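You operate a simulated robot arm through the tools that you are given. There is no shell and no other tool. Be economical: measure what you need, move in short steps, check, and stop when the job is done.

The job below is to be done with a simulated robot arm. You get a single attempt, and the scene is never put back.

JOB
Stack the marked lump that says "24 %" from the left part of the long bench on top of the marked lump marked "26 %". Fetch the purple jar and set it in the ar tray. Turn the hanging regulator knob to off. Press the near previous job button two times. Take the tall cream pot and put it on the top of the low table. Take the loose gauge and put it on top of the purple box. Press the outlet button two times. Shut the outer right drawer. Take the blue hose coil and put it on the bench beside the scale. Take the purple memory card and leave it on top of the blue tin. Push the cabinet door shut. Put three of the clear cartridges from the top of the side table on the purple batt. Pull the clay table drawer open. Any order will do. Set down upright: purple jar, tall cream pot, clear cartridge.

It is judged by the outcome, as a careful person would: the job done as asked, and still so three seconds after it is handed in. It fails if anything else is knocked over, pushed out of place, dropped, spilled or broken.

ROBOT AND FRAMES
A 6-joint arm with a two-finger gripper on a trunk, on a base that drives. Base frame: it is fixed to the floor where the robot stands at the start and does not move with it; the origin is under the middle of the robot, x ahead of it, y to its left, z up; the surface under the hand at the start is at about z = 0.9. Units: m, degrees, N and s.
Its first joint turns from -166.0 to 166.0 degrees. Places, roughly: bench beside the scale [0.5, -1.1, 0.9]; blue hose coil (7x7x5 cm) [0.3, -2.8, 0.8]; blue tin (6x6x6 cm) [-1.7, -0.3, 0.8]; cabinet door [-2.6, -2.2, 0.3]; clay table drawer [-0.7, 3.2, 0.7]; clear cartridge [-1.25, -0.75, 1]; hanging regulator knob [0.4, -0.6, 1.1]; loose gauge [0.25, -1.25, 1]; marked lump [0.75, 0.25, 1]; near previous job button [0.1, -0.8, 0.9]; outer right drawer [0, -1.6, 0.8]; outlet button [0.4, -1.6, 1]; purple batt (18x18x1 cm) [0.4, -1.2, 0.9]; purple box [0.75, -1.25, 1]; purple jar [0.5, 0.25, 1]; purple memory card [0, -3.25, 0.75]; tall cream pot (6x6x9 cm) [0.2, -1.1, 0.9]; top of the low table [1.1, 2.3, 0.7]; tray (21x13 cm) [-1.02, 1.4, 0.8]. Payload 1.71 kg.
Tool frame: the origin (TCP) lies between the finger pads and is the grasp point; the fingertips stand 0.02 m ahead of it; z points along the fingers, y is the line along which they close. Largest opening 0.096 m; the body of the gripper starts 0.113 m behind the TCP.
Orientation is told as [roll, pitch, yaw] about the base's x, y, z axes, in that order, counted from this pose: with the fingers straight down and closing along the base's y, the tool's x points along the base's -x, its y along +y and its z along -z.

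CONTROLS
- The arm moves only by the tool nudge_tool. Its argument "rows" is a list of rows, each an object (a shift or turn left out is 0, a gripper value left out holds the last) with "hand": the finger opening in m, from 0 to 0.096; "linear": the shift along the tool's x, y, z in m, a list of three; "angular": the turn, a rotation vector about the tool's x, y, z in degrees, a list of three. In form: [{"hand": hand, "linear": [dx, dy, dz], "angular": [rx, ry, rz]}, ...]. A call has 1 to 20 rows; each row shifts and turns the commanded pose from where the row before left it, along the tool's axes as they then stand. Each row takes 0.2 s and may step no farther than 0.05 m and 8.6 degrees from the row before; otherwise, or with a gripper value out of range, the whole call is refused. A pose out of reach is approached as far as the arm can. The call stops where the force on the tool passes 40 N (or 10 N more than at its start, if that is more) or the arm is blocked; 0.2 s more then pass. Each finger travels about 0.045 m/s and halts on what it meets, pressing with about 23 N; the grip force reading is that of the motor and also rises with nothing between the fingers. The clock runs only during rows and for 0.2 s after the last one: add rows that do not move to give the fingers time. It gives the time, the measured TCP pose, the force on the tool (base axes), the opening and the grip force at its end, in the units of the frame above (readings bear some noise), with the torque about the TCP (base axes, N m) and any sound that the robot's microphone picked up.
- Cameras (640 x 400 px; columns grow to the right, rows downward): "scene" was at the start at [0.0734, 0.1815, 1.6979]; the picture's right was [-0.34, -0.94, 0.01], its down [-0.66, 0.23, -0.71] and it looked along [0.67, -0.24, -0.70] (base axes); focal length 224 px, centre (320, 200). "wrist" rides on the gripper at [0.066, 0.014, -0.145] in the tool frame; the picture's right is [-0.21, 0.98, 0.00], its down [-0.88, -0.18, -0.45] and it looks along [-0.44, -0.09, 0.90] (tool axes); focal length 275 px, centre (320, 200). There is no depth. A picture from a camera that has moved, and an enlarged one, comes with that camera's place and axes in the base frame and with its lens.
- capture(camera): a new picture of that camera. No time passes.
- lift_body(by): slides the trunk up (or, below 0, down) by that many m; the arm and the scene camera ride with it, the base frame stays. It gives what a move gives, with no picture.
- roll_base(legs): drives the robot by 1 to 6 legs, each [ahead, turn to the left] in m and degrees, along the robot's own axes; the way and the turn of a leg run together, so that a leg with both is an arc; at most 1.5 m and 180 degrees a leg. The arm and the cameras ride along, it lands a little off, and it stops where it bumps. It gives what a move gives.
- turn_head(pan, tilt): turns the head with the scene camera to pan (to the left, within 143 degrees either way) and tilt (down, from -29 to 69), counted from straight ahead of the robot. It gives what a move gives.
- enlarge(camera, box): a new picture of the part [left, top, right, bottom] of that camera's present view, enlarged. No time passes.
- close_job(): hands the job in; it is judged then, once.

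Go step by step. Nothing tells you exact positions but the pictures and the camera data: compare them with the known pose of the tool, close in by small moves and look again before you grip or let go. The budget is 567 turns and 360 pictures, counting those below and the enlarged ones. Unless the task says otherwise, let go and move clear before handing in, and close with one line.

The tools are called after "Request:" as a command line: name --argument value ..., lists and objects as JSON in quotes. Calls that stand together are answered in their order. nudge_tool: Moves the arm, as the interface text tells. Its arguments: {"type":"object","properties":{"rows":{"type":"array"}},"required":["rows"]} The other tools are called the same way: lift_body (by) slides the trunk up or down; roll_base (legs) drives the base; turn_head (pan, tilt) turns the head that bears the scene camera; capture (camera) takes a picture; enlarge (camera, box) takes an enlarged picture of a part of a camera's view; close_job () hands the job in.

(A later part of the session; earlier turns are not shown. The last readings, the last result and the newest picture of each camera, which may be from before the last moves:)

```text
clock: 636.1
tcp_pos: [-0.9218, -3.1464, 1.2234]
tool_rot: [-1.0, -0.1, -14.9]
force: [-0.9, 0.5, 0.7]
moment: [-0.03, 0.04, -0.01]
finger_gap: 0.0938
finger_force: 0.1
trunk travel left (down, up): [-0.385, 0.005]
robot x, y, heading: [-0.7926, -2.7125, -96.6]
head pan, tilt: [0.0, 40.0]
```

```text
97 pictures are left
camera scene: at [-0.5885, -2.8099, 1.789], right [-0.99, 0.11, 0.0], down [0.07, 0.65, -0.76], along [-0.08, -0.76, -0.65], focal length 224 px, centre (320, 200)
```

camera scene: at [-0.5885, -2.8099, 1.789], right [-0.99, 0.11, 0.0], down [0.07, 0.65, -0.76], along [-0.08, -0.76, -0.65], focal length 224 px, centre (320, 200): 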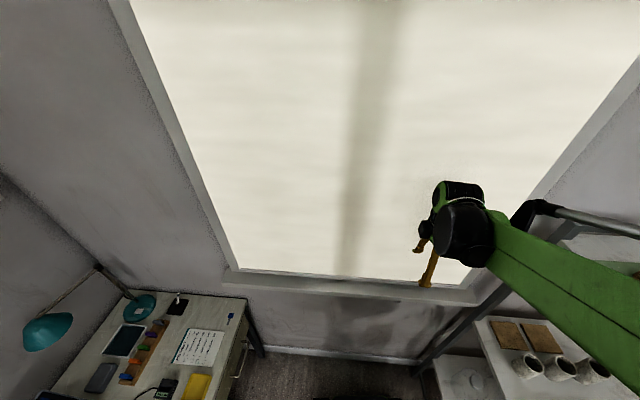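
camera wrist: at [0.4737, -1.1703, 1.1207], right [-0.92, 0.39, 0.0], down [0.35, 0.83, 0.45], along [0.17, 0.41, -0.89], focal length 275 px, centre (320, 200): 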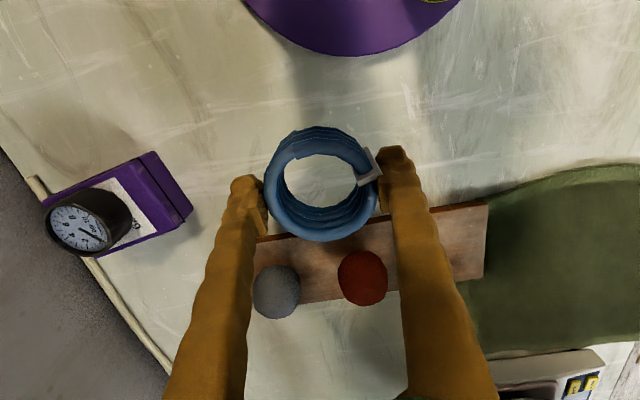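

The gripper nudged the window sill area; I back off and turn toward the desk.

Request:
roll_base --legs '[[-0.12, 0], [0, 84], [0.22, 0]]'

Request:
turn_head --pan -10 --tilt 45

Request:
capture --camera "scene"

Request:
capture --camera "wrist"

```text
clock: 642.0
tcp_pos: [-0.3592, -2.865, 1.2059]
tool_rot: [1.1, -0.1, 58.3]
force: [-0.7, -0.3, 2.0]
moment: [0.04, -0.08, -0.01]
finger_gap: 0.0943
finger_force: 0.2
trunk travel left (down, up): [-0.385, 0.005]
robot x, y, heading: [-0.7689, -2.5823, -27.6]
head pan, tilt: [0.0, 40.0]
stopped in leg 2: the robot was blocked; the commanded pose is now the measured one
```

```text
clock: 642.7
tcp_pos: [-0.3807, -2.8528, 1.2145]
tool_rot: [-0.1, -0.2, 58.3]
force: [0.4, -0.4, 0.0]
moment: [-0.03, 0.03, 0.01]
finger_gap: 0.094
finger_force: 0.1
trunk travel left (down, up): [-0.385, 0.005]
robot x, y, heading: [-0.7697, -2.5812, -27.3]
head pan, tilt: [-10.0, 45.0]
```

```text
96 pictures are left
camera scene: at [-0.6547, -2.4227, 1.7827], right [-0.61, -0.8, 0.0], down [-0.56, 0.42, -0.72], along [0.57, -0.43, -0.7], focal length 224 px, centre (320, 200)
```

scene: 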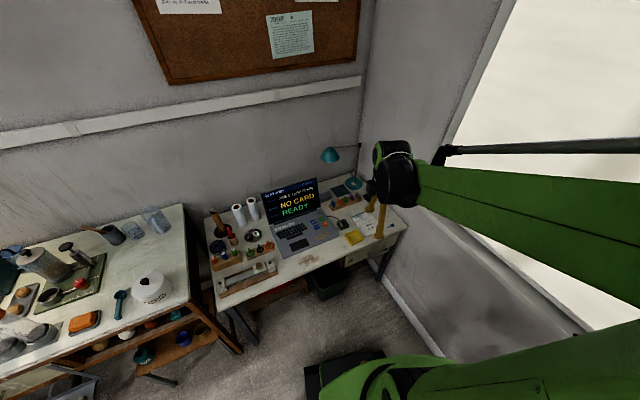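

```text
95 pictures are left
camera wrist: at [-0.4273, -2.9028, 1.3595], right [-0.72, 0.69, 0.0], down [0.62, 0.65, 0.45], along [0.31, 0.32, -0.9], focal length 275 px, centre (320, 200)
```

wrist: 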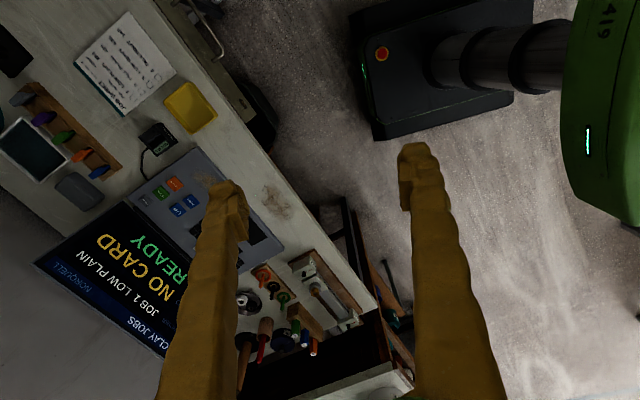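

Request:
roll_base --legs '[[0.2, 0]]'

Request:
nudge_tool --rows '[{"linear": [0.03, -0.035, 0]}, {"linear": [0.03, -0.035, 0]}, {"linear": [0.03, -0.035, 0]}, {"linear": [0.03, -0.035, 0]}, {}]'

Request:
capture --camera "wrist"

Request:
enlarge --camera "scene" --box '[300, 160, 400, 240]'

```text
clock: 644.7
tcp_pos: [-0.1989, -2.948, 1.2131]
tool_rot: [0.0, -0.1, 58.3]
force: [0.3, 0.3, -0.8]
moment: [-0.01, 0.01, 0.03]
finger_gap: 0.0941
finger_force: 0.2
trunk travel left (down, up): [-0.385, 0.005]
robot x, y, heading: [-0.5921, -2.6715, -27.7]
head pan, tilt: [-10.0, 45.0]
```

```text
clock: 645.9
tcp_pos: [-0.1452, -3.1217, 1.2145]
tool_rot: [-0.1, 0.0, 58.3]
force: [-0.3, 1.2, -0.1]
moment: [-0.04, -0.09, 0.0]
finger_gap: 0.094
finger_force: 0.1
trunk travel left (down, up): [-0.385, 0.005]
robot x, y, heading: [-0.59, -2.6729, -27.1]
head pan, tilt: [-10.0, 45.0]
```

```text
94 pictures are left
camera wrist: at [-0.1927, -3.1703, 1.3587], right [-0.72, 0.69, 0.0], down [0.62, 0.65, 0.45], along [0.31, 0.32, -0.89], focal length 275 px, centre (320, 200)
```

wrist: 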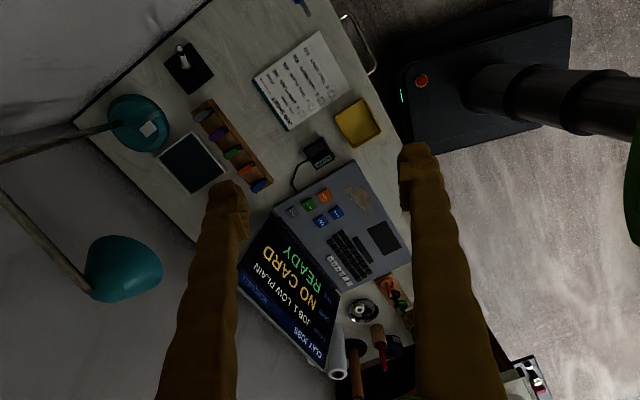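

```text
5.00 times, centred on (350, 200) of scene
camera zoom: at [-0.4434, -2.5321, 1.7818], right [-0.61, -0.8, 0.0], down [-0.57, 0.43, -0.7], along [0.56, -0.43, -0.71], focal length 1121 px, centre (170, 200)
```

zoom: 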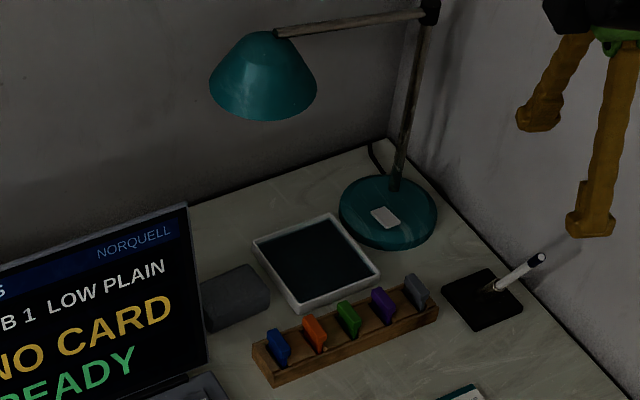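

Request:
enlarge --camera "wrist" --box '[180, 90, 280, 200]'

Request:
enlarge --camera "scene" --box '[345, 205, 395, 240]'

```text
3.64 times, centred on (230, 145) of wrist
camera zoom: at [-0.1927, -3.1703, 1.3587], right [-0.72, 0.69, 0.0], down [0.62, 0.65, 0.45], along [0.31, 0.32, -0.89], focal length 1001 px, centre (647, 400)
```

zoom: 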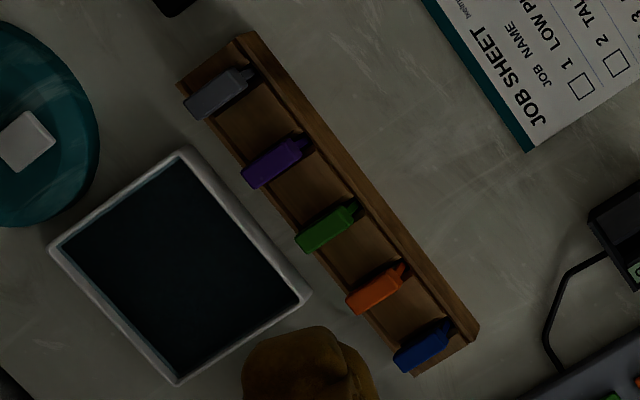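

```text
11.43 times, centred on (370, 222) of scene
camera zoom: at [-0.4434, -2.5321, 1.7818], right [-0.61, -0.8, 0.0], down [-0.57, 0.43, -0.7], along [0.56, -0.43, -0.71], focal length 2562 px, centre (-251, -57)
```

zoom: 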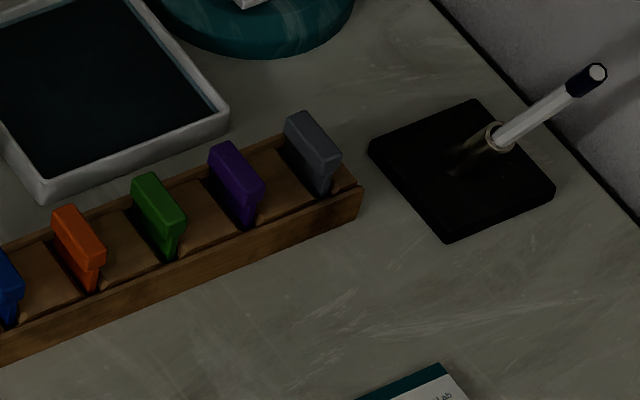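

The purple card stands in the rack at ≈(0.055, -3.224, 0.785), thin along the rack. I align the fingers to close along the rack and move above it.

Request:
nudge_tool --rows '[{"angular": [0, 0, 7.7], "hand": 0.04}, {"angular": [0, 0, 7.7]}, {"angular": [0, 0, 7.7]}, {"angular": [0, 0, 7.7]}, {"angular": [0, 0, 7.7]}, {"angular": [0, 0, 7.7]}, {"angular": [0, 0, 7.7]}, {"angular": [0, 0, 7.7]}, {"angular": [0, 0, 7.7]}, {"linear": [-0.043, -0.0124, 0]}, {"linear": [-0.043, -0.0124, 0]}, {"linear": [-0.043, -0.0124, 0]}, {"linear": [-0.043, -0.0124, 0]}, {"linear": [-0.043, -0.0124, 0]}, {"linear": [0, 0, 0.05]}, {"linear": [0, 0, 0.05]}, {"linear": [0, 0, 0.05]}, {"linear": [0, 0, 0.05]}, {}]'

Request:
capture --camera "wrist"

```text
clock: 649.9
tcp_pos: [0.0577, -3.2243, 1.0119]
tool_rot: [0.1, 0.1, -11.0]
force: [-0.3, 0.2, -0.2]
moment: [0.0, -0.01, 0.02]
finger_gap: 0.0402
finger_force: 0.1
trunk travel left (down, up): [-0.385, 0.005]
robot x, y, heading: [-0.5916, -2.6723, -27.2]
head pan, tilt: [-10.0, 45.0]
```

```text
90 pictures are left
camera wrist: at [-0.0043, -3.1991, 1.1566], right [0.39, 0.92, 0.0], down [0.83, -0.35, 0.44], along [0.41, -0.17, -0.9], focal length 275 px, centre (320, 200)
```

wrist: 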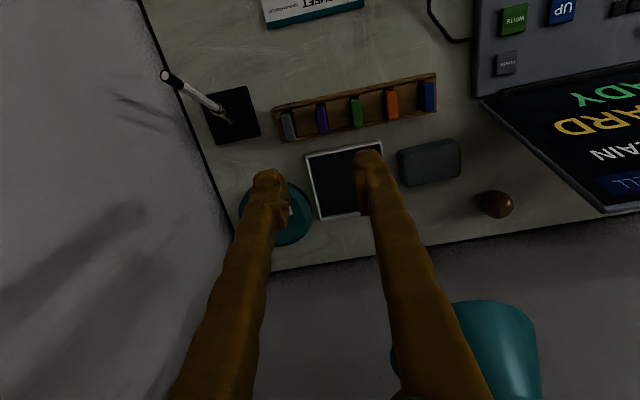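

Request:
nudge_tool --rows '[{"linear": [0, 0.001, 0.05]}, {"linear": [0, 0, 0.05]}, {"linear": [0, 0, 0.04]}, {}]'

Request:
capture --camera "wrist"

```text
clock: 650.9
tcp_pos: [0.0602, -3.2237, 0.8723]
tool_rot: [0.2, 0.2, -11.0]
force: [0.6, -0.8, -0.3]
moment: [-0.01, 0.02, 0.02]
finger_gap: 0.0399
finger_force: 0.0
trunk travel left (down, up): [-0.385, 0.005]
robot x, y, heading: [-0.592, -2.6767, -27.4]
head pan, tilt: [-10.0, 45.0]
```

```text
89 pictures are left
camera wrist: at [-0.0025, -3.199, 1.017], right [0.39, 0.92, 0.0], down [0.83, -0.35, 0.44], along [0.41, -0.17, -0.9], focal length 275 px, centre (320, 200)
```

wrist: 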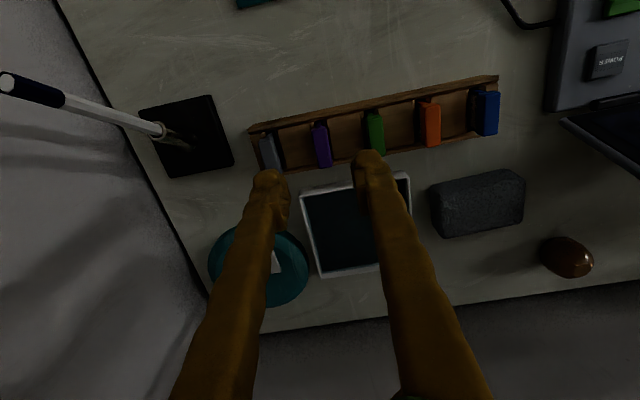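

Request:
nudge_tool --rows '[{"linear": [0.005, 0.002, 0.03]}, {"linear": [0, 0, 0.025]}, {}]'

Request:
enlarge --camera "wrist" --box '[220, 80, 420, 260]'

```text
clock: 651.7
tcp_pos: [0.0542, -3.222, 0.8173]
tool_rot: [0.1, 0.1, -11.0]
force: [0.6, 0.3, -0.6]
moment: [0.01, 0.01, -0.01]
finger_gap: 0.0401
finger_force: 0.1
trunk travel left (down, up): [-0.385, 0.005]
robot x, y, heading: [-0.5914, -2.6734, -27.1]
head pan, tilt: [-10.0, 45.0]
```

```text
2.22 times, centred on (320, 170) of wrist
camera zoom: at [-0.0078, -3.196, 0.9623], right [0.39, 0.92, 0.0], down [0.83, -0.35, 0.44], along [0.41, -0.17, -0.9], focal length 612 px, centre (320, 267)
```

zoom: 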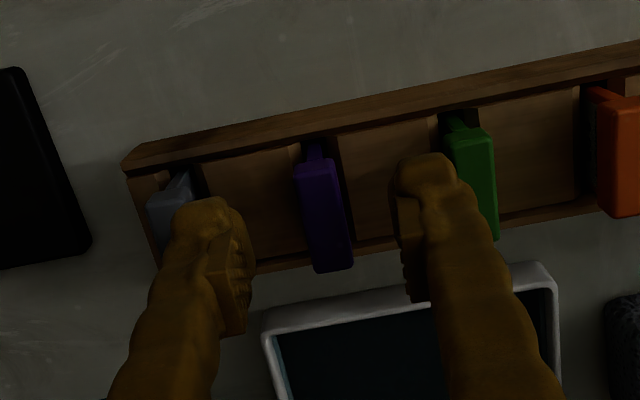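

Request:
nudge_tool --rows '[{"linear": [0, 0.001, 0.01]}, {"linear": [0, 0, 0.007]}, {}, {"hand": 0.004}, {}, {}, {}, {}]'

Request:
enlarge --camera "wrist" --box '[220, 80, 420, 260]'

```text
clock: 653.5
tcp_pos: [0.0534, -3.221, 0.7997]
tool_rot: [0.0, 0.1, -11.0]
force: [-0.5, 0.9, 0.4]
moment: [0.0, -0.01, -0.05]
finger_gap: 0.0105
finger_force: 23.0
trunk travel left (down, up): [-0.385, 0.005]
robot x, y, heading: [-0.5934, -2.6739, -27.2]
head pan, tilt: [-10.0, 45.0]
```

```text
2.22 times, centred on (320, 170) of wrist
camera zoom: at [-0.0083, -3.1948, 0.9452], right [0.39, 0.92, 0.0], down [0.83, -0.35, 0.44], along [0.41, -0.17, -0.9], focal length 612 px, centre (320, 267)
```

zoom: 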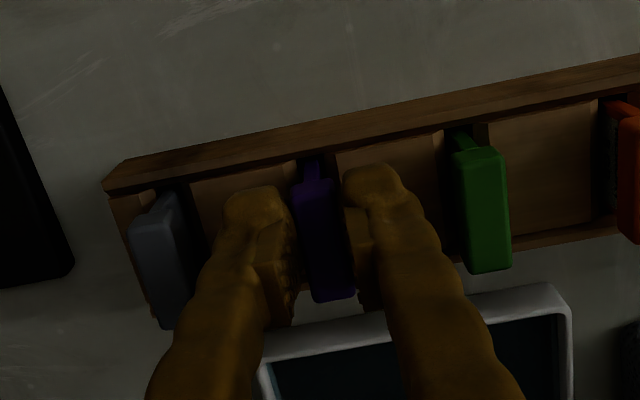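

Card gripped (1 cm). I lift it straight out.

Request:
nudge_tool --rows '[{"linear": [0, 0, -0.02]}, {"linear": [0, 0, -0.03]}, {"linear": [0, 0, -0.04]}, {"linear": [0, 0, -0.05]}, {"linear": [0, 0, -0.05]}, {"linear": [0, 0, -0.05]}, {"linear": [0, 0, -0.05]}, {"linear": [0, 0, -0.05]}, {}]'

Request:
capture --camera "wrist"

```text
clock: 655.5
tcp_pos: [0.0548, -3.2209, 1.1394]
tool_rot: [0.1, 0.2, -11.0]
force: [-0.3, -0.5, -0.4]
moment: [-0.02, 0.01, -0.04]
finger_gap: 0.0105
finger_force: 22.9
trunk travel left (down, up): [-0.385, 0.005]
robot x, y, heading: [-0.5909, -2.6768, -27.6]
head pan, tilt: [-10.0, 45.0]
```

```text
86 pictures are left
camera wrist: at [-0.0079, -3.1954, 1.2841], right [0.39, 0.92, 0.0], down [0.83, -0.35, 0.44], along [0.41, -0.17, -0.9], focal length 275 px, centre (320, 200)
```

wrist: 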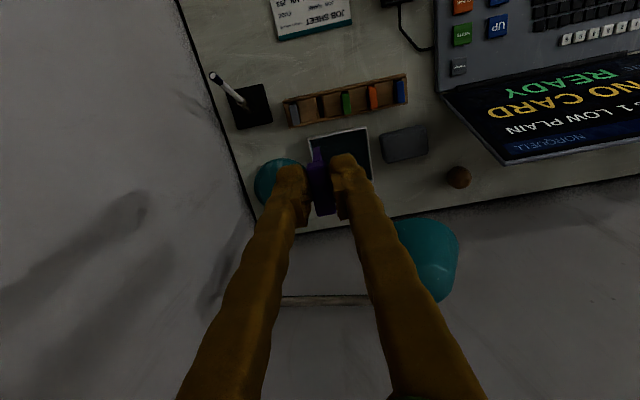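

Card is out. I retract, then drive around to the north end of the side table where the blue tin stands.

Request:
nudge_tool --rows '[{"linear": [0, 0, -0.05]}, {"linear": [0, 0, -0.05]}, {"linear": [0.043, 0.022, 0]}, {"linear": [0.043, 0.022, 0]}, {"linear": [0.043, 0.022, 0]}, {"linear": [0.043, 0.022, 0]}, {"linear": [0.043, 0.022, 0]}, {"linear": [0.043, 0.022, 0]}, {"linear": [0.043, 0.022, 0]}, {}]'

Request:
roll_base --legs '[[-0.05, 0], [0, 119], [1.5, 0], [1.4, 0]]'

Request:
roll_base --legs '[[0, 85]]'

Request:
turn_head --pan 10 --tilt 35

Request:
capture --camera "scene"

```text
clock: 657.7
tcp_pos: [-0.2091, -3.0133, 1.2388]
tool_rot: [0.1, 0.2, -11.0]
force: [0.8, 0.6, 0.0]
moment: [-0.02, 0.01, -0.03]
finger_gap: 0.0105
finger_force: 23.5
trunk travel left (down, up): [-0.385, 0.005]
robot x, y, heading: [-0.593, -2.6731, -27.2]
head pan, tilt: [-10.0, 45.0]
```

```text
clock: 685.2
tcp_pos: [-0.5133, 0.7457, 1.2403]
tool_rot: [0.1, 0.1, 106.3]
force: [-0.9, 0.1, -0.1]
moment: [0.03, -0.01, 0.02]
finger_gap: 0.0104
finger_force: 23.1
trunk travel left (down, up): [-0.385, 0.005]
robot x, y, heading: [-0.6375, 0.2518, 90.0]
head pan, tilt: [-10.0, 45.0]
```

```text
clock: 691.1
tcp_pos: [-1.1014, 0.4217, 1.2471]
tool_rot: [-0.3, -0.8, -169.2]
force: [-0.8, -0.1, 0.5]
moment: [0.05, 0.01, 0.04]
finger_gap: 0.0104
finger_force: 23.1
trunk travel left (down, up): [-0.385, 0.005]
robot x, y, heading: [-0.6388, 0.2514, 174.6]
head pan, tilt: [-10.0, 45.0]
```

```text
clock: 692.0
tcp_pos: [-1.0946, 0.4211, 1.2498]
tool_rot: [-0.3, -1.0, -169.1]
force: [-1.0, 0.5, 0.4]
moment: [-0.01, -0.2, -0.02]
finger_gap: 0.0103
finger_force: 23.1
trunk travel left (down, up): [-0.385, 0.005]
robot x, y, heading: [-0.6373, 0.2568, 174.6]
head pan, tilt: [10.0, 35.0]
```

```text
85 pictures are left
camera scene: at [-0.7507, 0.0374, 1.7955], right [-0.08, 1.0, 0.0], down [0.59, 0.04, -0.81], along [-0.8, -0.07, -0.59], focal length 224 px, centre (320, 200)
```

scene: 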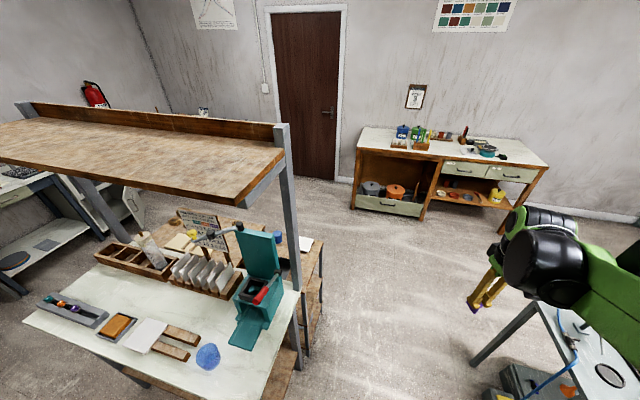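

Request:
enlarge --camera "scene" --box '[160, 200, 360, 340]'

```text
2.86 times, centred on (260, 270) of scene
camera zoom: at [-0.7507, 0.0374, 1.7955], right [-0.08, 1.0, 0.0], down [0.59, 0.04, -0.81], along [-0.8, -0.07, -0.59], focal length 641 px, centre (491, 0)
```

zoom: 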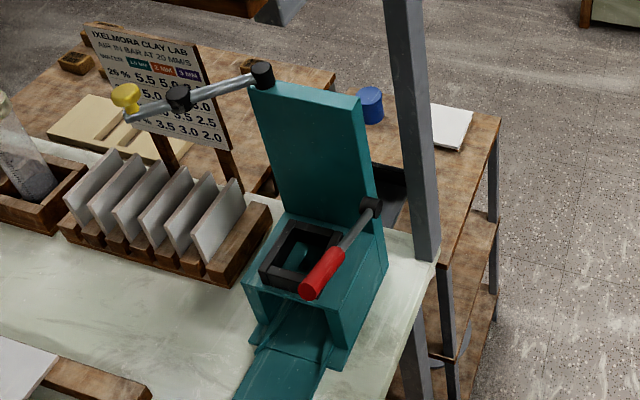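

The tin stands on the wooden table behind at ≈(-1.656, -0.30), top ≈0.86. I drive to its open end.

Request:
roll_base --legs '[[0, -5], [1.07, 0], [0, 98]]'

Request:
nudge_tool --rows '[{}]'

Request:
capture --camera "wrist"

Request:
turn_head --pan 10 --tilt 45

Request:
capture --camera "scene"

```text
clock: 706.5
tcp_pos: [-1.8331, 0.0007, 1.2527]
tool_rot: [-0.4, -1.5, -76.3]
force: [0.1, -0.4, -0.1]
moment: [0.01, 0.01, -0.01]
finger_gap: 0.0107
finger_force: 22.8
trunk travel left (down, up): [-0.385, 0.005]
robot x, y, heading: [-1.694, 0.4543, -92.2]
head pan, tilt: [10.0, 35.0]
```

```text
clock: 706.9
tcp_pos: [-1.8324, 0.0307, 1.2629]
tool_rot: [-0.7, -2.7, -76.2]
force: [-0.5, -0.6, -0.7]
moment: [-0.01, -0.03, -0.02]
finger_gap: 0.0105
finger_force: 23.1
trunk travel left (down, up): [-0.385, 0.005]
robot x, y, heading: [-1.6904, 0.4523, -92.3]
head pan, tilt: [10.0, 35.0]
```

```text
83 pictures are left
camera wrist: at [-1.8344, 0.1037, 1.4035], right [1.0, 0.03, 0.0], down [0.03, -0.87, 0.49], along [0.01, -0.49, -0.87], focal length 275 px, centre (320, 200)
```

wrist: 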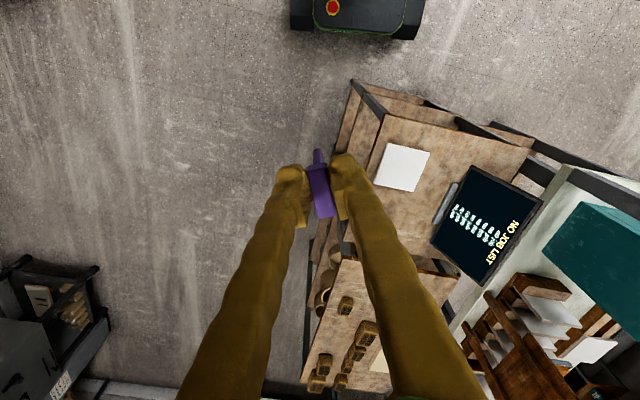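

```text
clock: 707.6
tcp_pos: [-1.8306, 0.0274, 1.2608]
tool_rot: [-0.6, -2.6, -76.3]
force: [-1.5, -0.1, -0.1]
moment: [-0.07, 0.05, 0.01]
finger_gap: 0.0104
finger_force: 22.9
trunk travel left (down, up): [-0.385, 0.005]
robot x, y, heading: [-1.6949, 0.4571, -92.7]
head pan, tilt: [10.0, 45.0]
```

```text
82 pictures are left
camera scene: at [-1.4714, 0.3813, 1.7818], right [-0.99, -0.13, 0.0], down [-0.09, 0.71, -0.7], along [0.09, -0.7, -0.71], focal length 224 px, centre (320, 200)
```

scene: 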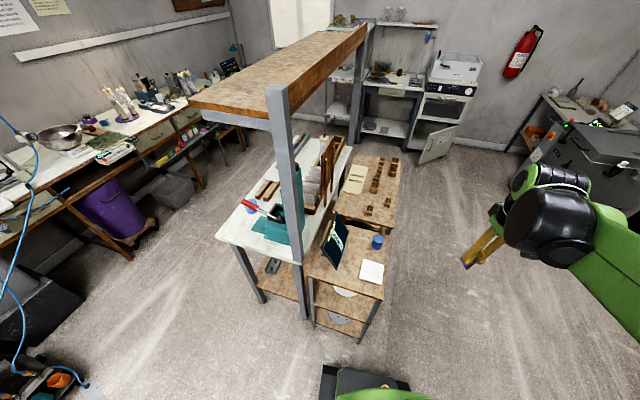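

Request:
enlarge --camera "wrist" --box '[260, 130, 380, 230]'

Request:
enlarge --camera "scene" --box '[450, 210, 520, 280]'

Request:
enlarge --camera "scene" --box '[340, 210, 420, 290]'

```text
4.00 times, centred on (320, 180) of wrist
camera zoom: at [-1.8333, 0.1014, 1.403], right [1.0, 0.03, 0.0], down [0.03, -0.87, 0.49], along [0.01, -0.49, -0.87], focal length 1101 px, centre (320, 280)
```

zoom: 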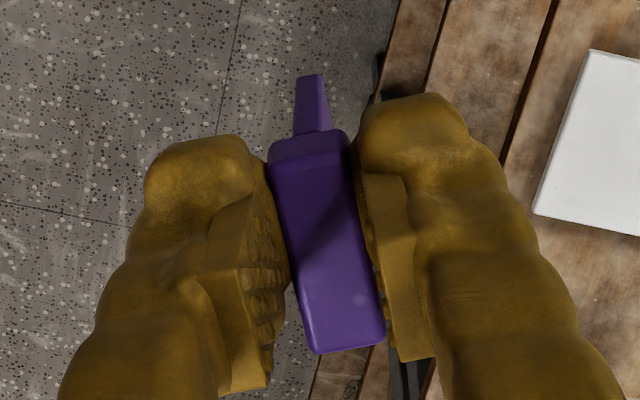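

```text
5.71 times, centred on (485, 245) of scene
camera zoom: at [-1.4714, 0.3813, 1.7818], right [-0.99, -0.13, 0.0], down [-0.09, 0.71, -0.7], along [0.09, -0.7, -0.71], focal length 1281 px, centre (-623, -57)
```

zoom: 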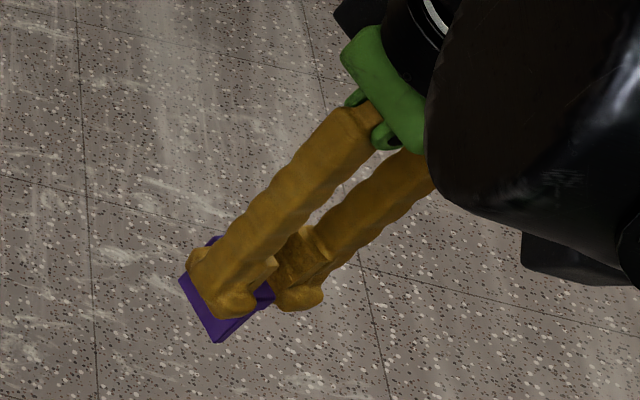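

```text
5.00 times, centred on (380, 250) of scene
camera zoom: at [-1.4714, 0.3813, 1.7818], right [-0.99, -0.13, 0.0], down [-0.09, 0.71, -0.7], along [0.09, -0.7, -0.71], focal length 1121 px, centre (20, -50)
```

zoom: 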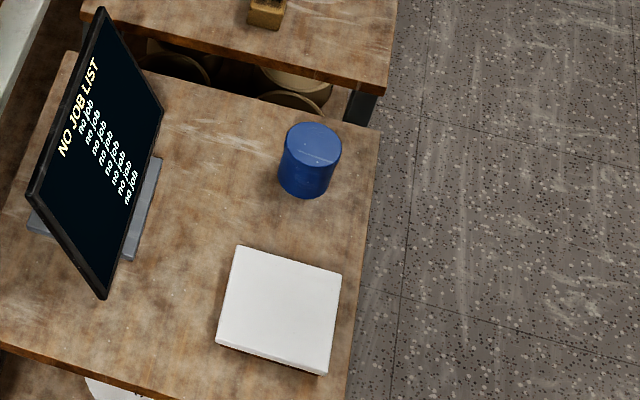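

The card has a tongue, so I'll lay it over: tilt the card ~35° westward over the tin and let it settle flat. First I go above the tin.

Request:
nudge_tool --rows '[{"angular": [0, 2.6, 7]}, {"angular": [0, 0, 6.7]}, {"linear": [-0.045, 0.02, 0]}, {"linear": [-0.045, 0.02, 0]}, {"linear": [-0.045, 0.02, 0]}, {"linear": [-0.045, 0.02, 0]}, {"linear": [-0.045, 0.02, 0]}, {"linear": [-0.045, 0.02, 0]}, {"linear": [-0.045, 0.02, 0]}, {"linear": [0, 0, 0.05]}, {"linear": [0, 0, 0.05]}, {"linear": [0, 0, 0.05]}, {}]'

Request:
capture --camera "wrist"

Request:
enlarge --camera "scene" --box '[320, 160, 440, 280]'

```text
clock: 710.4
tcp_pos: [-1.6928, -0.2922, 1.1038]
tool_rot: [-0.5, 0.2, -90.0]
force: [-0.2, -0.9, -0.1]
moment: [0.0, 0.0, 0.01]
finger_gap: 0.0104
finger_force: 23.2
trunk travel left (down, up): [-0.385, 0.005]
robot x, y, heading: [-1.6915, 0.4529, -92.6]
head pan, tilt: [10.0, 45.0]
```

```text
78 pictures are left
camera wrist: at [-1.679, -0.2283, 1.2486], right [0.98, -0.21, -0.01], down [-0.18, -0.88, 0.44], along [-0.1, -0.43, -0.9], focal length 275 px, centre (320, 200)
```

wrist: 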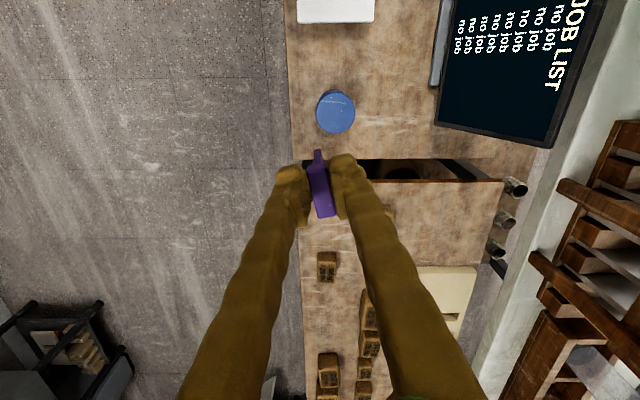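

```text
3.33 times, centred on (380, 220) of scene
camera zoom: at [-1.4726, 0.3658, 1.7813], right [-0.99, -0.13, 0.0], down [-0.09, 0.71, -0.7], along [0.09, -0.69, -0.72], focal length 747 px, centre (120, 133)
```

zoom: 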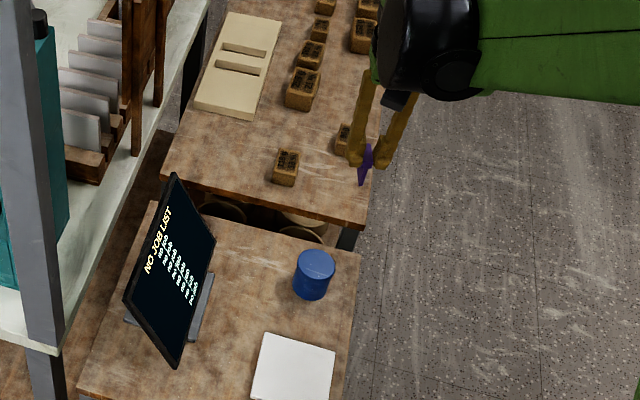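

Request:
nudge_tool --rows '[{"angular": [-7, 0, 0]}, {"angular": [-7, 0, 0]}, {"angular": [-7, 0, 0]}, {"angular": [-7, 0, 0]}, {"angular": [-7, 0, 0]}, {}]'

Request:
capture --camera "wrist"

Request:
enlarge --camera "scene" --box '[340, 160, 440, 260]'

```text
clock: 711.8
tcp_pos: [-1.6942, -0.2949, 1.106]
tool_rot: [34.5, 0.1, -90.0]
force: [0.1, -0.4, -0.4]
moment: [0.02, -0.04, 0.0]
finger_gap: 0.0106
finger_force: 22.9
trunk travel left (down, up): [-0.385, 0.005]
robot x, y, heading: [-1.6949, 0.4512, -92.7]
head pan, tilt: [10.0, 45.0]
```

```text
76 pictures are left
camera wrist: at [-1.7649, -0.2295, 1.2333], right [0.81, -0.21, 0.55], down [-0.4, -0.88, 0.26], along [0.43, -0.43, -0.79], focal length 275 px, centre (320, 200)
```

wrist: 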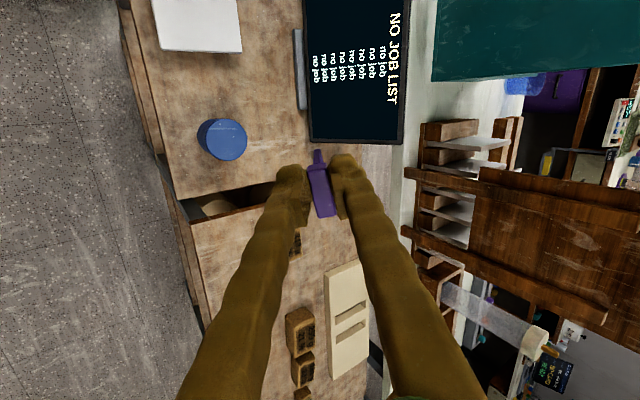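

```text
4.00 times, centred on (390, 210) of scene
camera zoom: at [-1.4731, 0.3653, 1.7813], right [-0.99, -0.13, 0.0], down [-0.09, 0.71, -0.7], along [0.09, -0.69, -0.72], focal length 897 px, centre (40, 160)
```

zoom: 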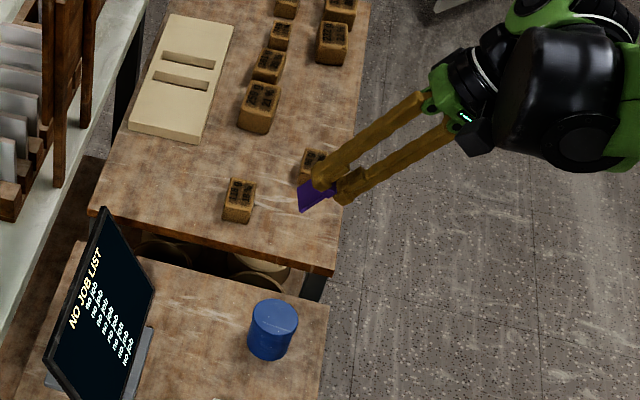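

Request:
nudge_tool --rows '[{"linear": [0.001, -0.024, 0.0384]}, {"linear": [0.001, -0.024, 0.0384]}, {"linear": [0.001, -0.024, 0.0384]}, {"linear": [0.001, -0.024, 0.0384]}, {}]'

Request:
enlarge --camera "scene" --box '[350, 200, 420, 260]'

Request:
enlarge --camera "wrist" --box '[240, 100, 400, 240]'

```text
clock: 713.0
tcp_pos: [-1.6842, -0.2906, 0.9243]
tool_rot: [34.5, 0.2, -90.0]
force: [-0.4, 0.1, 0.2]
moment: [0.03, -0.01, 0.01]
finger_gap: 0.0103
finger_force: 22.7
trunk travel left (down, up): [-0.385, 0.005]
robot x, y, heading: [-1.6945, 0.4552, -92.4]
head pan, tilt: [10.0, 45.0]
```

```text
6.67 times, centred on (385, 230) of scene
camera zoom: at [-1.4728, 0.3649, 1.7813], right [-0.99, -0.13, 0.0], down [-0.09, 0.71, -0.7], along [0.09, -0.69, -0.72], focal length 1495 px, centre (-113, 0)
```

zoom: 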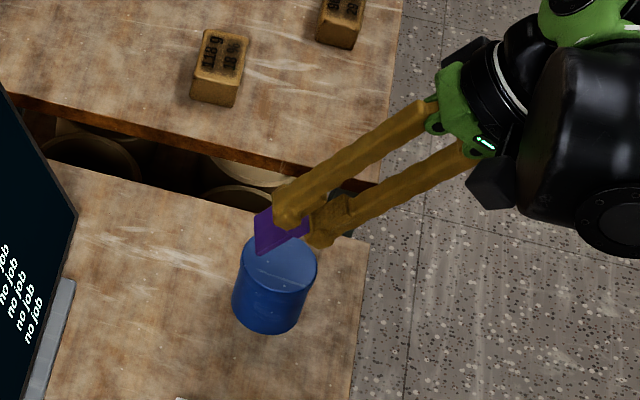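

```text
2.86 times, centred on (320, 170) of wrist
camera zoom: at [-1.7565, -0.2259, 1.0513], right [0.81, -0.21, 0.55], down [-0.4, -0.88, 0.26], along [0.43, -0.43, -0.79], focal length 786 px, centre (320, 286)
```

zoom: 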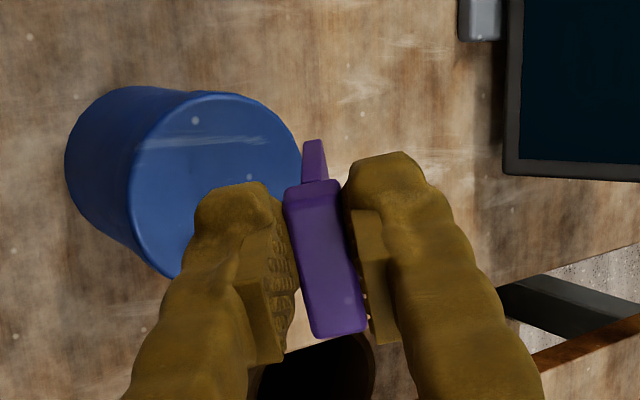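

Request:
nudge_tool --rows '[{"linear": [0, -0.0105, 0.006]}, {"linear": [0, -0.003, 0.0041]}, {}]'

Request:
nudge_tool --rows '[{"linear": [0, -0.0023, 0.0033]}, {}]'

Request:
enlarge --camera "scene" --box '[365, 215, 405, 250]'

```text
clock: 713.8
tcp_pos: [-1.6911, -0.2892, 0.909]
tool_rot: [34.5, 0.2, -89.9]
force: [-0.7, -0.4, -0.5]
moment: [0.01, 0.01, -0.02]
finger_gap: 0.0104
finger_force: 23.2
trunk travel left (down, up): [-0.385, 0.005]
robot x, y, heading: [-1.6926, 0.4572, -92.7]
head pan, tilt: [10.0, 45.0]
```

```text
clock: 714.4
tcp_pos: [-1.6914, -0.29, 0.9058]
tool_rot: [34.6, 0.2, -90.0]
force: [-2.9, -0.4, 7.3]
moment: [-0.07, -0.17, -0.01]
finger_gap: 0.0105
finger_force: 22.6
trunk travel left (down, up): [-0.385, 0.005]
robot x, y, heading: [-1.6949, 0.4522, -92.3]
head pan, tilt: [10.0, 45.0]
```

```text
11.43 times, centred on (385, 232) of scene
camera zoom: at [-1.4729, 0.366, 1.7814], right [-0.99, -0.13, 0.0], down [-0.09, 0.71, -0.7], along [0.09, -0.69, -0.72], focal length 2562 px, centre (-423, -171)
```

zoom: 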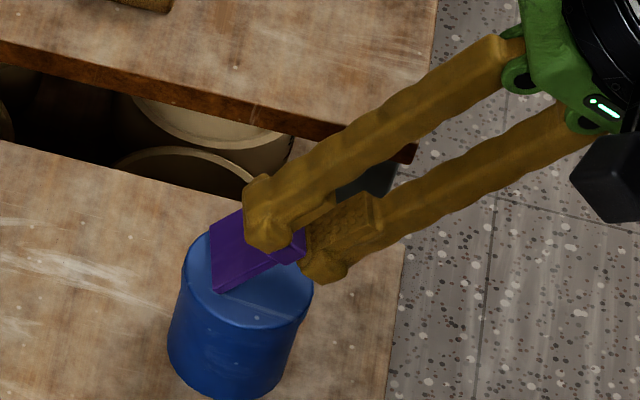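

The card's lower edge touches the lid. I open modestly so it leans over.

Request:
nudge_tool --rows '[{"linear": [0, 0.001, -0.0015]}, {"hand": 0.02}, {"hand": 0.035}, {}, {}]'

Request:
enlarge --camera "scene" --box '[365, 215, 405, 250]'

```text
clock: 715.6
tcp_pos: [-1.6913, -0.2898, 0.907]
tool_rot: [34.6, 0.2, -90.0]
force: [-0.1, 0.2, -0.1]
moment: [0.01, -0.03, 0.03]
finger_gap: 0.0349
finger_force: 0.0
trunk travel left (down, up): [-0.385, 0.005]
robot x, y, heading: [-1.6944, 0.4555, -92.5]
head pan, tilt: [10.0, 45.0]
```

```text
11.43 times, centred on (385, 232) of scene
camera zoom: at [-1.4727, 0.3654, 1.7813], right [-0.99, -0.13, 0.0], down [-0.09, 0.71, -0.7], along [0.09, -0.69, -0.72], focal length 2562 px, centre (-423, -171)
```

zoom: 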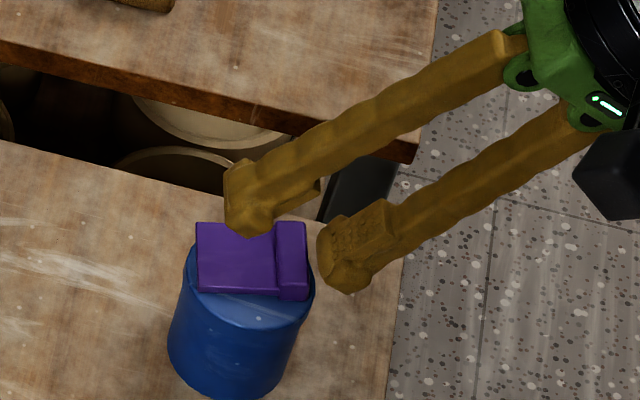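

The card lies flat on the tin. I withdraw up along the tool axis.

Request:
nudge_tool --rows '[{"linear": [0, 0, -0.02]}, {"linear": [0, 0, -0.04]}, {"linear": [0, 0, -0.05]}, {"linear": [0, 0, -0.05]}, {"angular": [7, 0, 0], "linear": [0.02, 0, -0.03]}, {"angular": [7, 0, 0]}, {"angular": [7, 0, 0]}, {"angular": [7, 0, 0]}, {"angular": [7, 0, 0]}, {"linear": [0.045, -0.01, -0.01]}, {"linear": [0.045, -0.01, -0.01]}, {"linear": [0.045, -0.01, -0.01]}, {"linear": [0.045, 0, 0]}, {"linear": [0.045, 0, 0]}, {"linear": [0.045, 0, 0]}, {}]'

Request:
enlarge --camera "scene" --box '[345, 210, 425, 270]'

```text
clock: 719.0
tcp_pos: [-1.8287, -0.0003, 1.0959]
tool_rot: [-0.4, 0.2, -89.9]
force: [0.5, 0.3, 0.6]
moment: [0.01, 0.02, 0.02]
finger_gap: 0.0352
finger_force: 0.0
trunk travel left (down, up): [-0.385, 0.005]
robot x, y, heading: [-1.6918, 0.4552, -92.4]
head pan, tilt: [10.0, 45.0]
```

```text
6.67 times, centred on (385, 240) of scene
camera zoom: at [-1.4727, 0.3656, 1.7812], right [-0.99, -0.13, 0.0], down [-0.09, 0.71, -0.7], along [0.09, -0.69, -0.72], focal length 1495 px, centre (-113, -67)
```

zoom: 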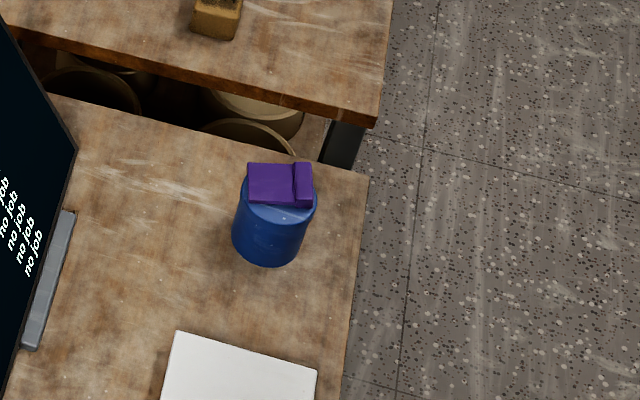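

The card rests on the tin. Last is the cabinet door; I zoom in on it.

Request:
enlarge --camera "scene" --box '[340, 40, 540, 180]'

```text
2.86 times, centred on (440, 110) of scene
camera zoom: at [-1.4727, 0.3656, 1.7812], right [-0.99, -0.13, 0.0], down [-0.09, 0.71, -0.7], along [0.09, -0.69, -0.72], focal length 641 px, centre (-23, 457)
```

zoom: 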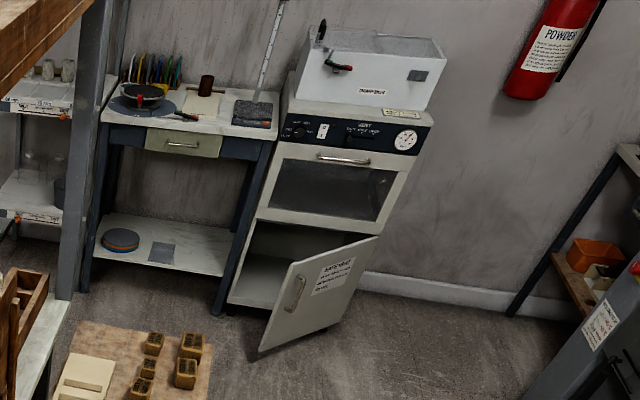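

The door is hinged on its right with the free edge swung toward me, about 47° open. I drive over to stand in front of it.

Request:
roll_base --legs '[[0, -50], [0.92, 0], [0, 52], [1.2, 0]]'

Request:
turn_head --pan 0 --tilt 50

Request:
capture --camera "scene"

```text
clock: 740.1
tcp_pos: [-2.5366, -1.7676, 1.0947]
tool_rot: [-0.5, 0.2, -87.4]
force: [0.4, -0.7, -0.7]
moment: [-0.02, -0.02, -0.03]
finger_gap: 0.0349
finger_force: 0.0
trunk travel left (down, up): [-0.385, 0.005]
robot x, y, heading: [-2.4219, -1.3055, -89.8]
head pan, tilt: [10.0, 45.0]
```

```text
clock: 740.9
tcp_pos: [-2.5354, -1.751, 1.0997]
tool_rot: [-0.6, -0.6, -87.4]
force: [0.4, 0.8, 0.7]
moment: [-0.17, -0.02, 0.01]
finger_gap: 0.0352
finger_force: 0.0
trunk travel left (down, up): [-0.385, 0.005]
robot x, y, heading: [-2.4223, -1.3077, -90.0]
head pan, tilt: [0.0, 50.0]
```

```text
68 pictures are left
camera scene: at [-2.2114, -1.3801, 1.7745], right [-1.0, 0.0, 0.0], down [0.0, 0.77, -0.63], along [0.0, -0.63, -0.77], focal length 224 px, centre (320, 200)
```

scene: 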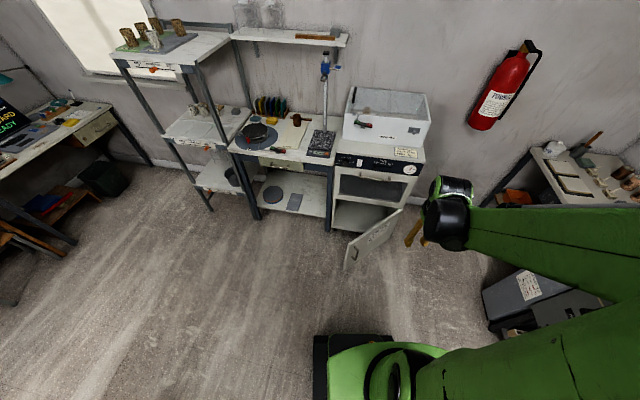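

I move closer, close the fingers, and lower the trunk fully.

Request:
roll_base --legs '[[0.26, 0]]'

Request:
nudge_tool --rows '[{"hand": 0.0, "linear": [0.03, 0, 0]}, {"linear": [0.02, 0.02, 0]}, {}]'

Request:
lift_body --by -0.38

Request:
nudge_tool --rows '[{"linear": [0, 0, 0.05]}, {"linear": [0, 0, 0.05]}, {"linear": [0, 0, 0.05]}, {"linear": [0, 0, 0.05]}, {"linear": [0, 0, 0.05]}, {"linear": [0, 0, 0.05]}, {"linear": [0, 0, 0.04]}, {}]'

Request:
capture --camera "scene"

Request:
capture --camera "wrist"

```text
clock: 743.2
tcp_pos: [-2.5383, -2.0017, 1.1054]
tool_rot: [-0.5, -1.1, -87.7]
force: [-0.1, 0.4, 0.1]
moment: [0.02, 0.02, 0.07]
finger_gap: 0.035
finger_force: 0.2
trunk travel left (down, up): [-0.385, 0.005]
robot x, y, heading: [-2.422, -1.5678, -90.1]
head pan, tilt: [0.0, 50.0]
```

```text
clock: 744.0
tcp_pos: [-2.5212, -1.9442, 1.1075]
tool_rot: [-0.6, -1.4, -87.7]
force: [0.2, -0.8, -0.7]
moment: [0.07, 0.06, -0.02]
finger_gap: 0.0001
finger_force: 23.0
trunk travel left (down, up): [-0.385, 0.005]
robot x, y, heading: [-2.42, -1.568, -90.1]
head pan, tilt: [0.0, 50.0]
```

```text
clock: 747.7
tcp_pos: [-2.5196, -1.9577, 0.7207]
tool_rot: [-0.5, -0.6, -87.8]
force: [-0.3, 0.0, 0.7]
moment: [-0.01, 0.02, -0.05]
finger_gap: 0.0
finger_force: 22.9
trunk travel left (down, up): [-0.005, 0.385]
robot x, y, heading: [-2.4217, -1.5661, -90.2]
head pan, tilt: [0.0, 50.0]
```

```text
clock: 749.5
tcp_pos: [-2.5472, -2.0401, 0.5689]
tool_rot: [-0.6, -0.7, -87.7]
force: [-1.0, 0.6, 1.1]
moment: [-0.01, 0.0, -0.02]
finger_gap: 0.0
finger_force: 23.2
out of reach, approached as far as the arm can: row 3, 4, 5, 6, 7
trunk travel left (down, up): [-0.005, 0.385]
robot x, y, heading: [-2.4226, -1.5701, -90.2]
head pan, tilt: [0.0, 50.0]
```

```text
67 pictures are left
camera scene: at [-2.2118, -1.6382, 1.3944], right [-1.0, 0.0, 0.0], down [0.0, 0.78, -0.63], along [0.0, -0.63, -0.78], focal length 224 px, centre (320, 200)
```

scene: 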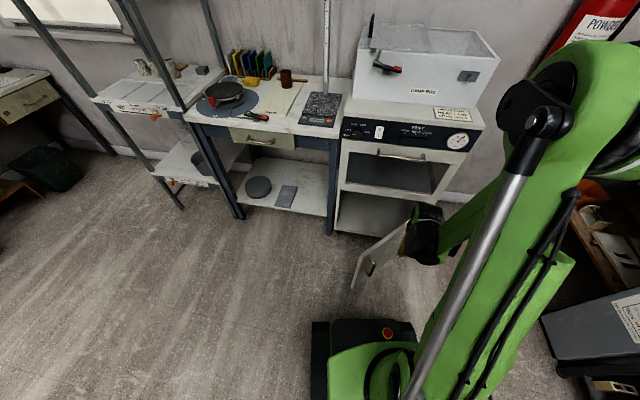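

```text
66 pictures are left
camera wrist: at [-2.5347, -1.9719, 0.7129], right [0.99, -0.17, -0.01], down [-0.14, -0.88, 0.46], along [-0.08, -0.45, -0.89], focal length 275 px, centre (320, 200)
```

wrist: 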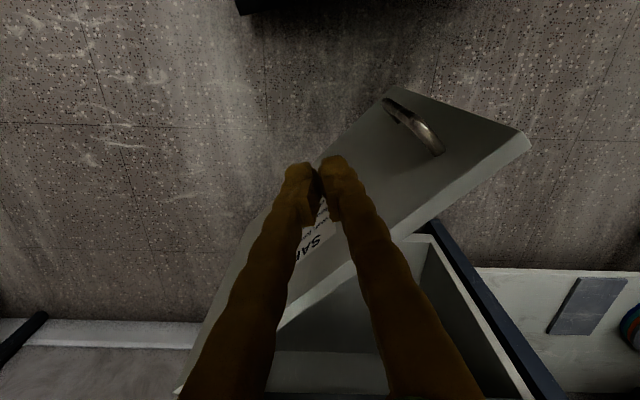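

Too close in to reach low. I lift, back the base away, and reach down at longer range.

Request:
nudge_tool --rows '[{"linear": [0, 0, -0.05]}, {"linear": [0.03, 0, 0]}, {}]'

Request:
roll_base --legs '[[-0.3, 0]]'

Request:
nudge_tool --rows '[{"linear": [-0.045, -0.005, 0]}, {"linear": [-0.045, -0.005, 0]}, {"linear": [-0.045, 0, 0]}, {"linear": [-0.045, 0, 0]}, {"linear": [-0.045, 0, 0]}, {"linear": [0, 0, 0.05]}, {"linear": [0, 0, 0.05]}, {"linear": [0, 0, 0.05]}, {"linear": [0, 0, 0.05]}, {"linear": [0, 0, 0.05]}, {}]'

Request:
capture --camera "wrist"

```text
clock: 750.3
tcp_pos: [-2.5476, -2.0085, 0.618]
tool_rot: [-0.6, -0.7, -87.7]
force: [0.1, 0.6, 0.2]
moment: [-0.02, 0.02, -0.02]
finger_gap: 0.0002
finger_force: 23.5
trunk travel left (down, up): [-0.005, 0.385]
robot x, y, heading: [-2.4195, -1.5671, -90.0]
head pan, tilt: [0.0, 50.0]
```

```text
clock: 752.9
tcp_pos: [-2.5446, -1.7068, 0.6179]
tool_rot: [-0.7, -0.7, -87.5]
force: [-0.5, -0.1, -0.5]
moment: [0.01, -0.01, 0.02]
finger_gap: 0.0
finger_force: 22.9
trunk travel left (down, up): [-0.005, 0.385]
robot x, y, heading: [-2.4224, -1.2676, -89.8]
head pan, tilt: [0.0, 50.0]
```

```text
clock: 755.3
tcp_pos: [-2.5476, -1.9327, 0.3812]
tool_rot: [-0.6, -1.4, -87.6]
force: [0.2, 0.1, 0.6]
moment: [-0.04, 0.01, -0.01]
finger_gap: 0.0004
finger_force: 23.3
trunk travel left (down, up): [-0.005, 0.385]
robot x, y, heading: [-2.4217, -1.2674, -90.1]
head pan, tilt: [0.0, 50.0]
```

```text
65 pictures are left
camera wrist: at [-2.5361, -1.8634, 0.5235], right [0.99, -0.16, -0.01], down [-0.14, -0.87, 0.47], along [-0.08, -0.46, -0.88], focal length 275 px, centre (320, 200)
```

wrist: 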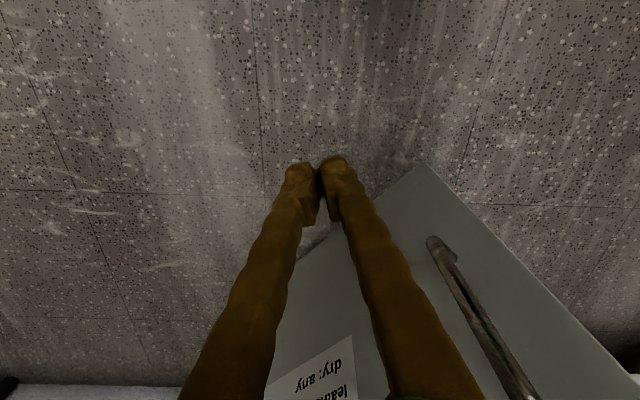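

Now at z 0.38. I tilt the tips forward 20°, lower slightly, then bring the base forward to near contact.

Request:
nudge_tool --rows '[{"linear": [0, 0.03, 0.02], "angular": [0, -7, 0]}, {"linear": [0, 0, 0.02], "angular": [0, -7, 0]}, {"angular": [0, -7, 0]}, {}]'

Request:
roll_base --legs '[[0.15, 0]]'

Request:
capture --camera "wrist"

```text
clock: 756.3
tcp_pos: [-2.5353, -2.0271, 0.3921]
tool_rot: [-0.6, -22.4, -87.2]
force: [0.3, 0.2, 0.5]
moment: [0.01, -0.01, 0.0]
finger_gap: 0.0001
finger_force: 22.8
out of reach, approached as far as the arm can: row 1, 2, 3
trunk travel left (down, up): [-0.005, 0.385]
robot x, y, heading: [-2.4202, -1.2677, -90.4]
head pan, tilt: [0.0, 50.0]
```

```text
clock: 757.9
tcp_pos: [-2.5355, -2.1807, 0.3927]
tool_rot: [-0.6, -22.4, -87.3]
force: [-0.5, 0.1, -0.6]
moment: [0.01, -0.01, 0.01]
finger_gap: 0.0
finger_force: 23.5
trunk travel left (down, up): [-0.005, 0.385]
robot x, y, heading: [-2.4196, -1.4198, -90.2]
head pan, tilt: [0.0, 50.0]
```

```text
64 pictures are left
camera wrist: at [-2.5258, -2.0644, 0.5004], right [0.99, -0.15, 0.07], down [-0.15, -0.65, 0.75], along [-0.07, -0.75, -0.66], focal length 275 px, centre (320, 200)
```

wrist: 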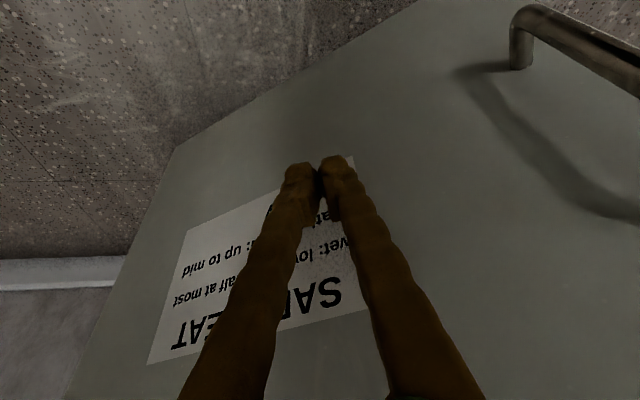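

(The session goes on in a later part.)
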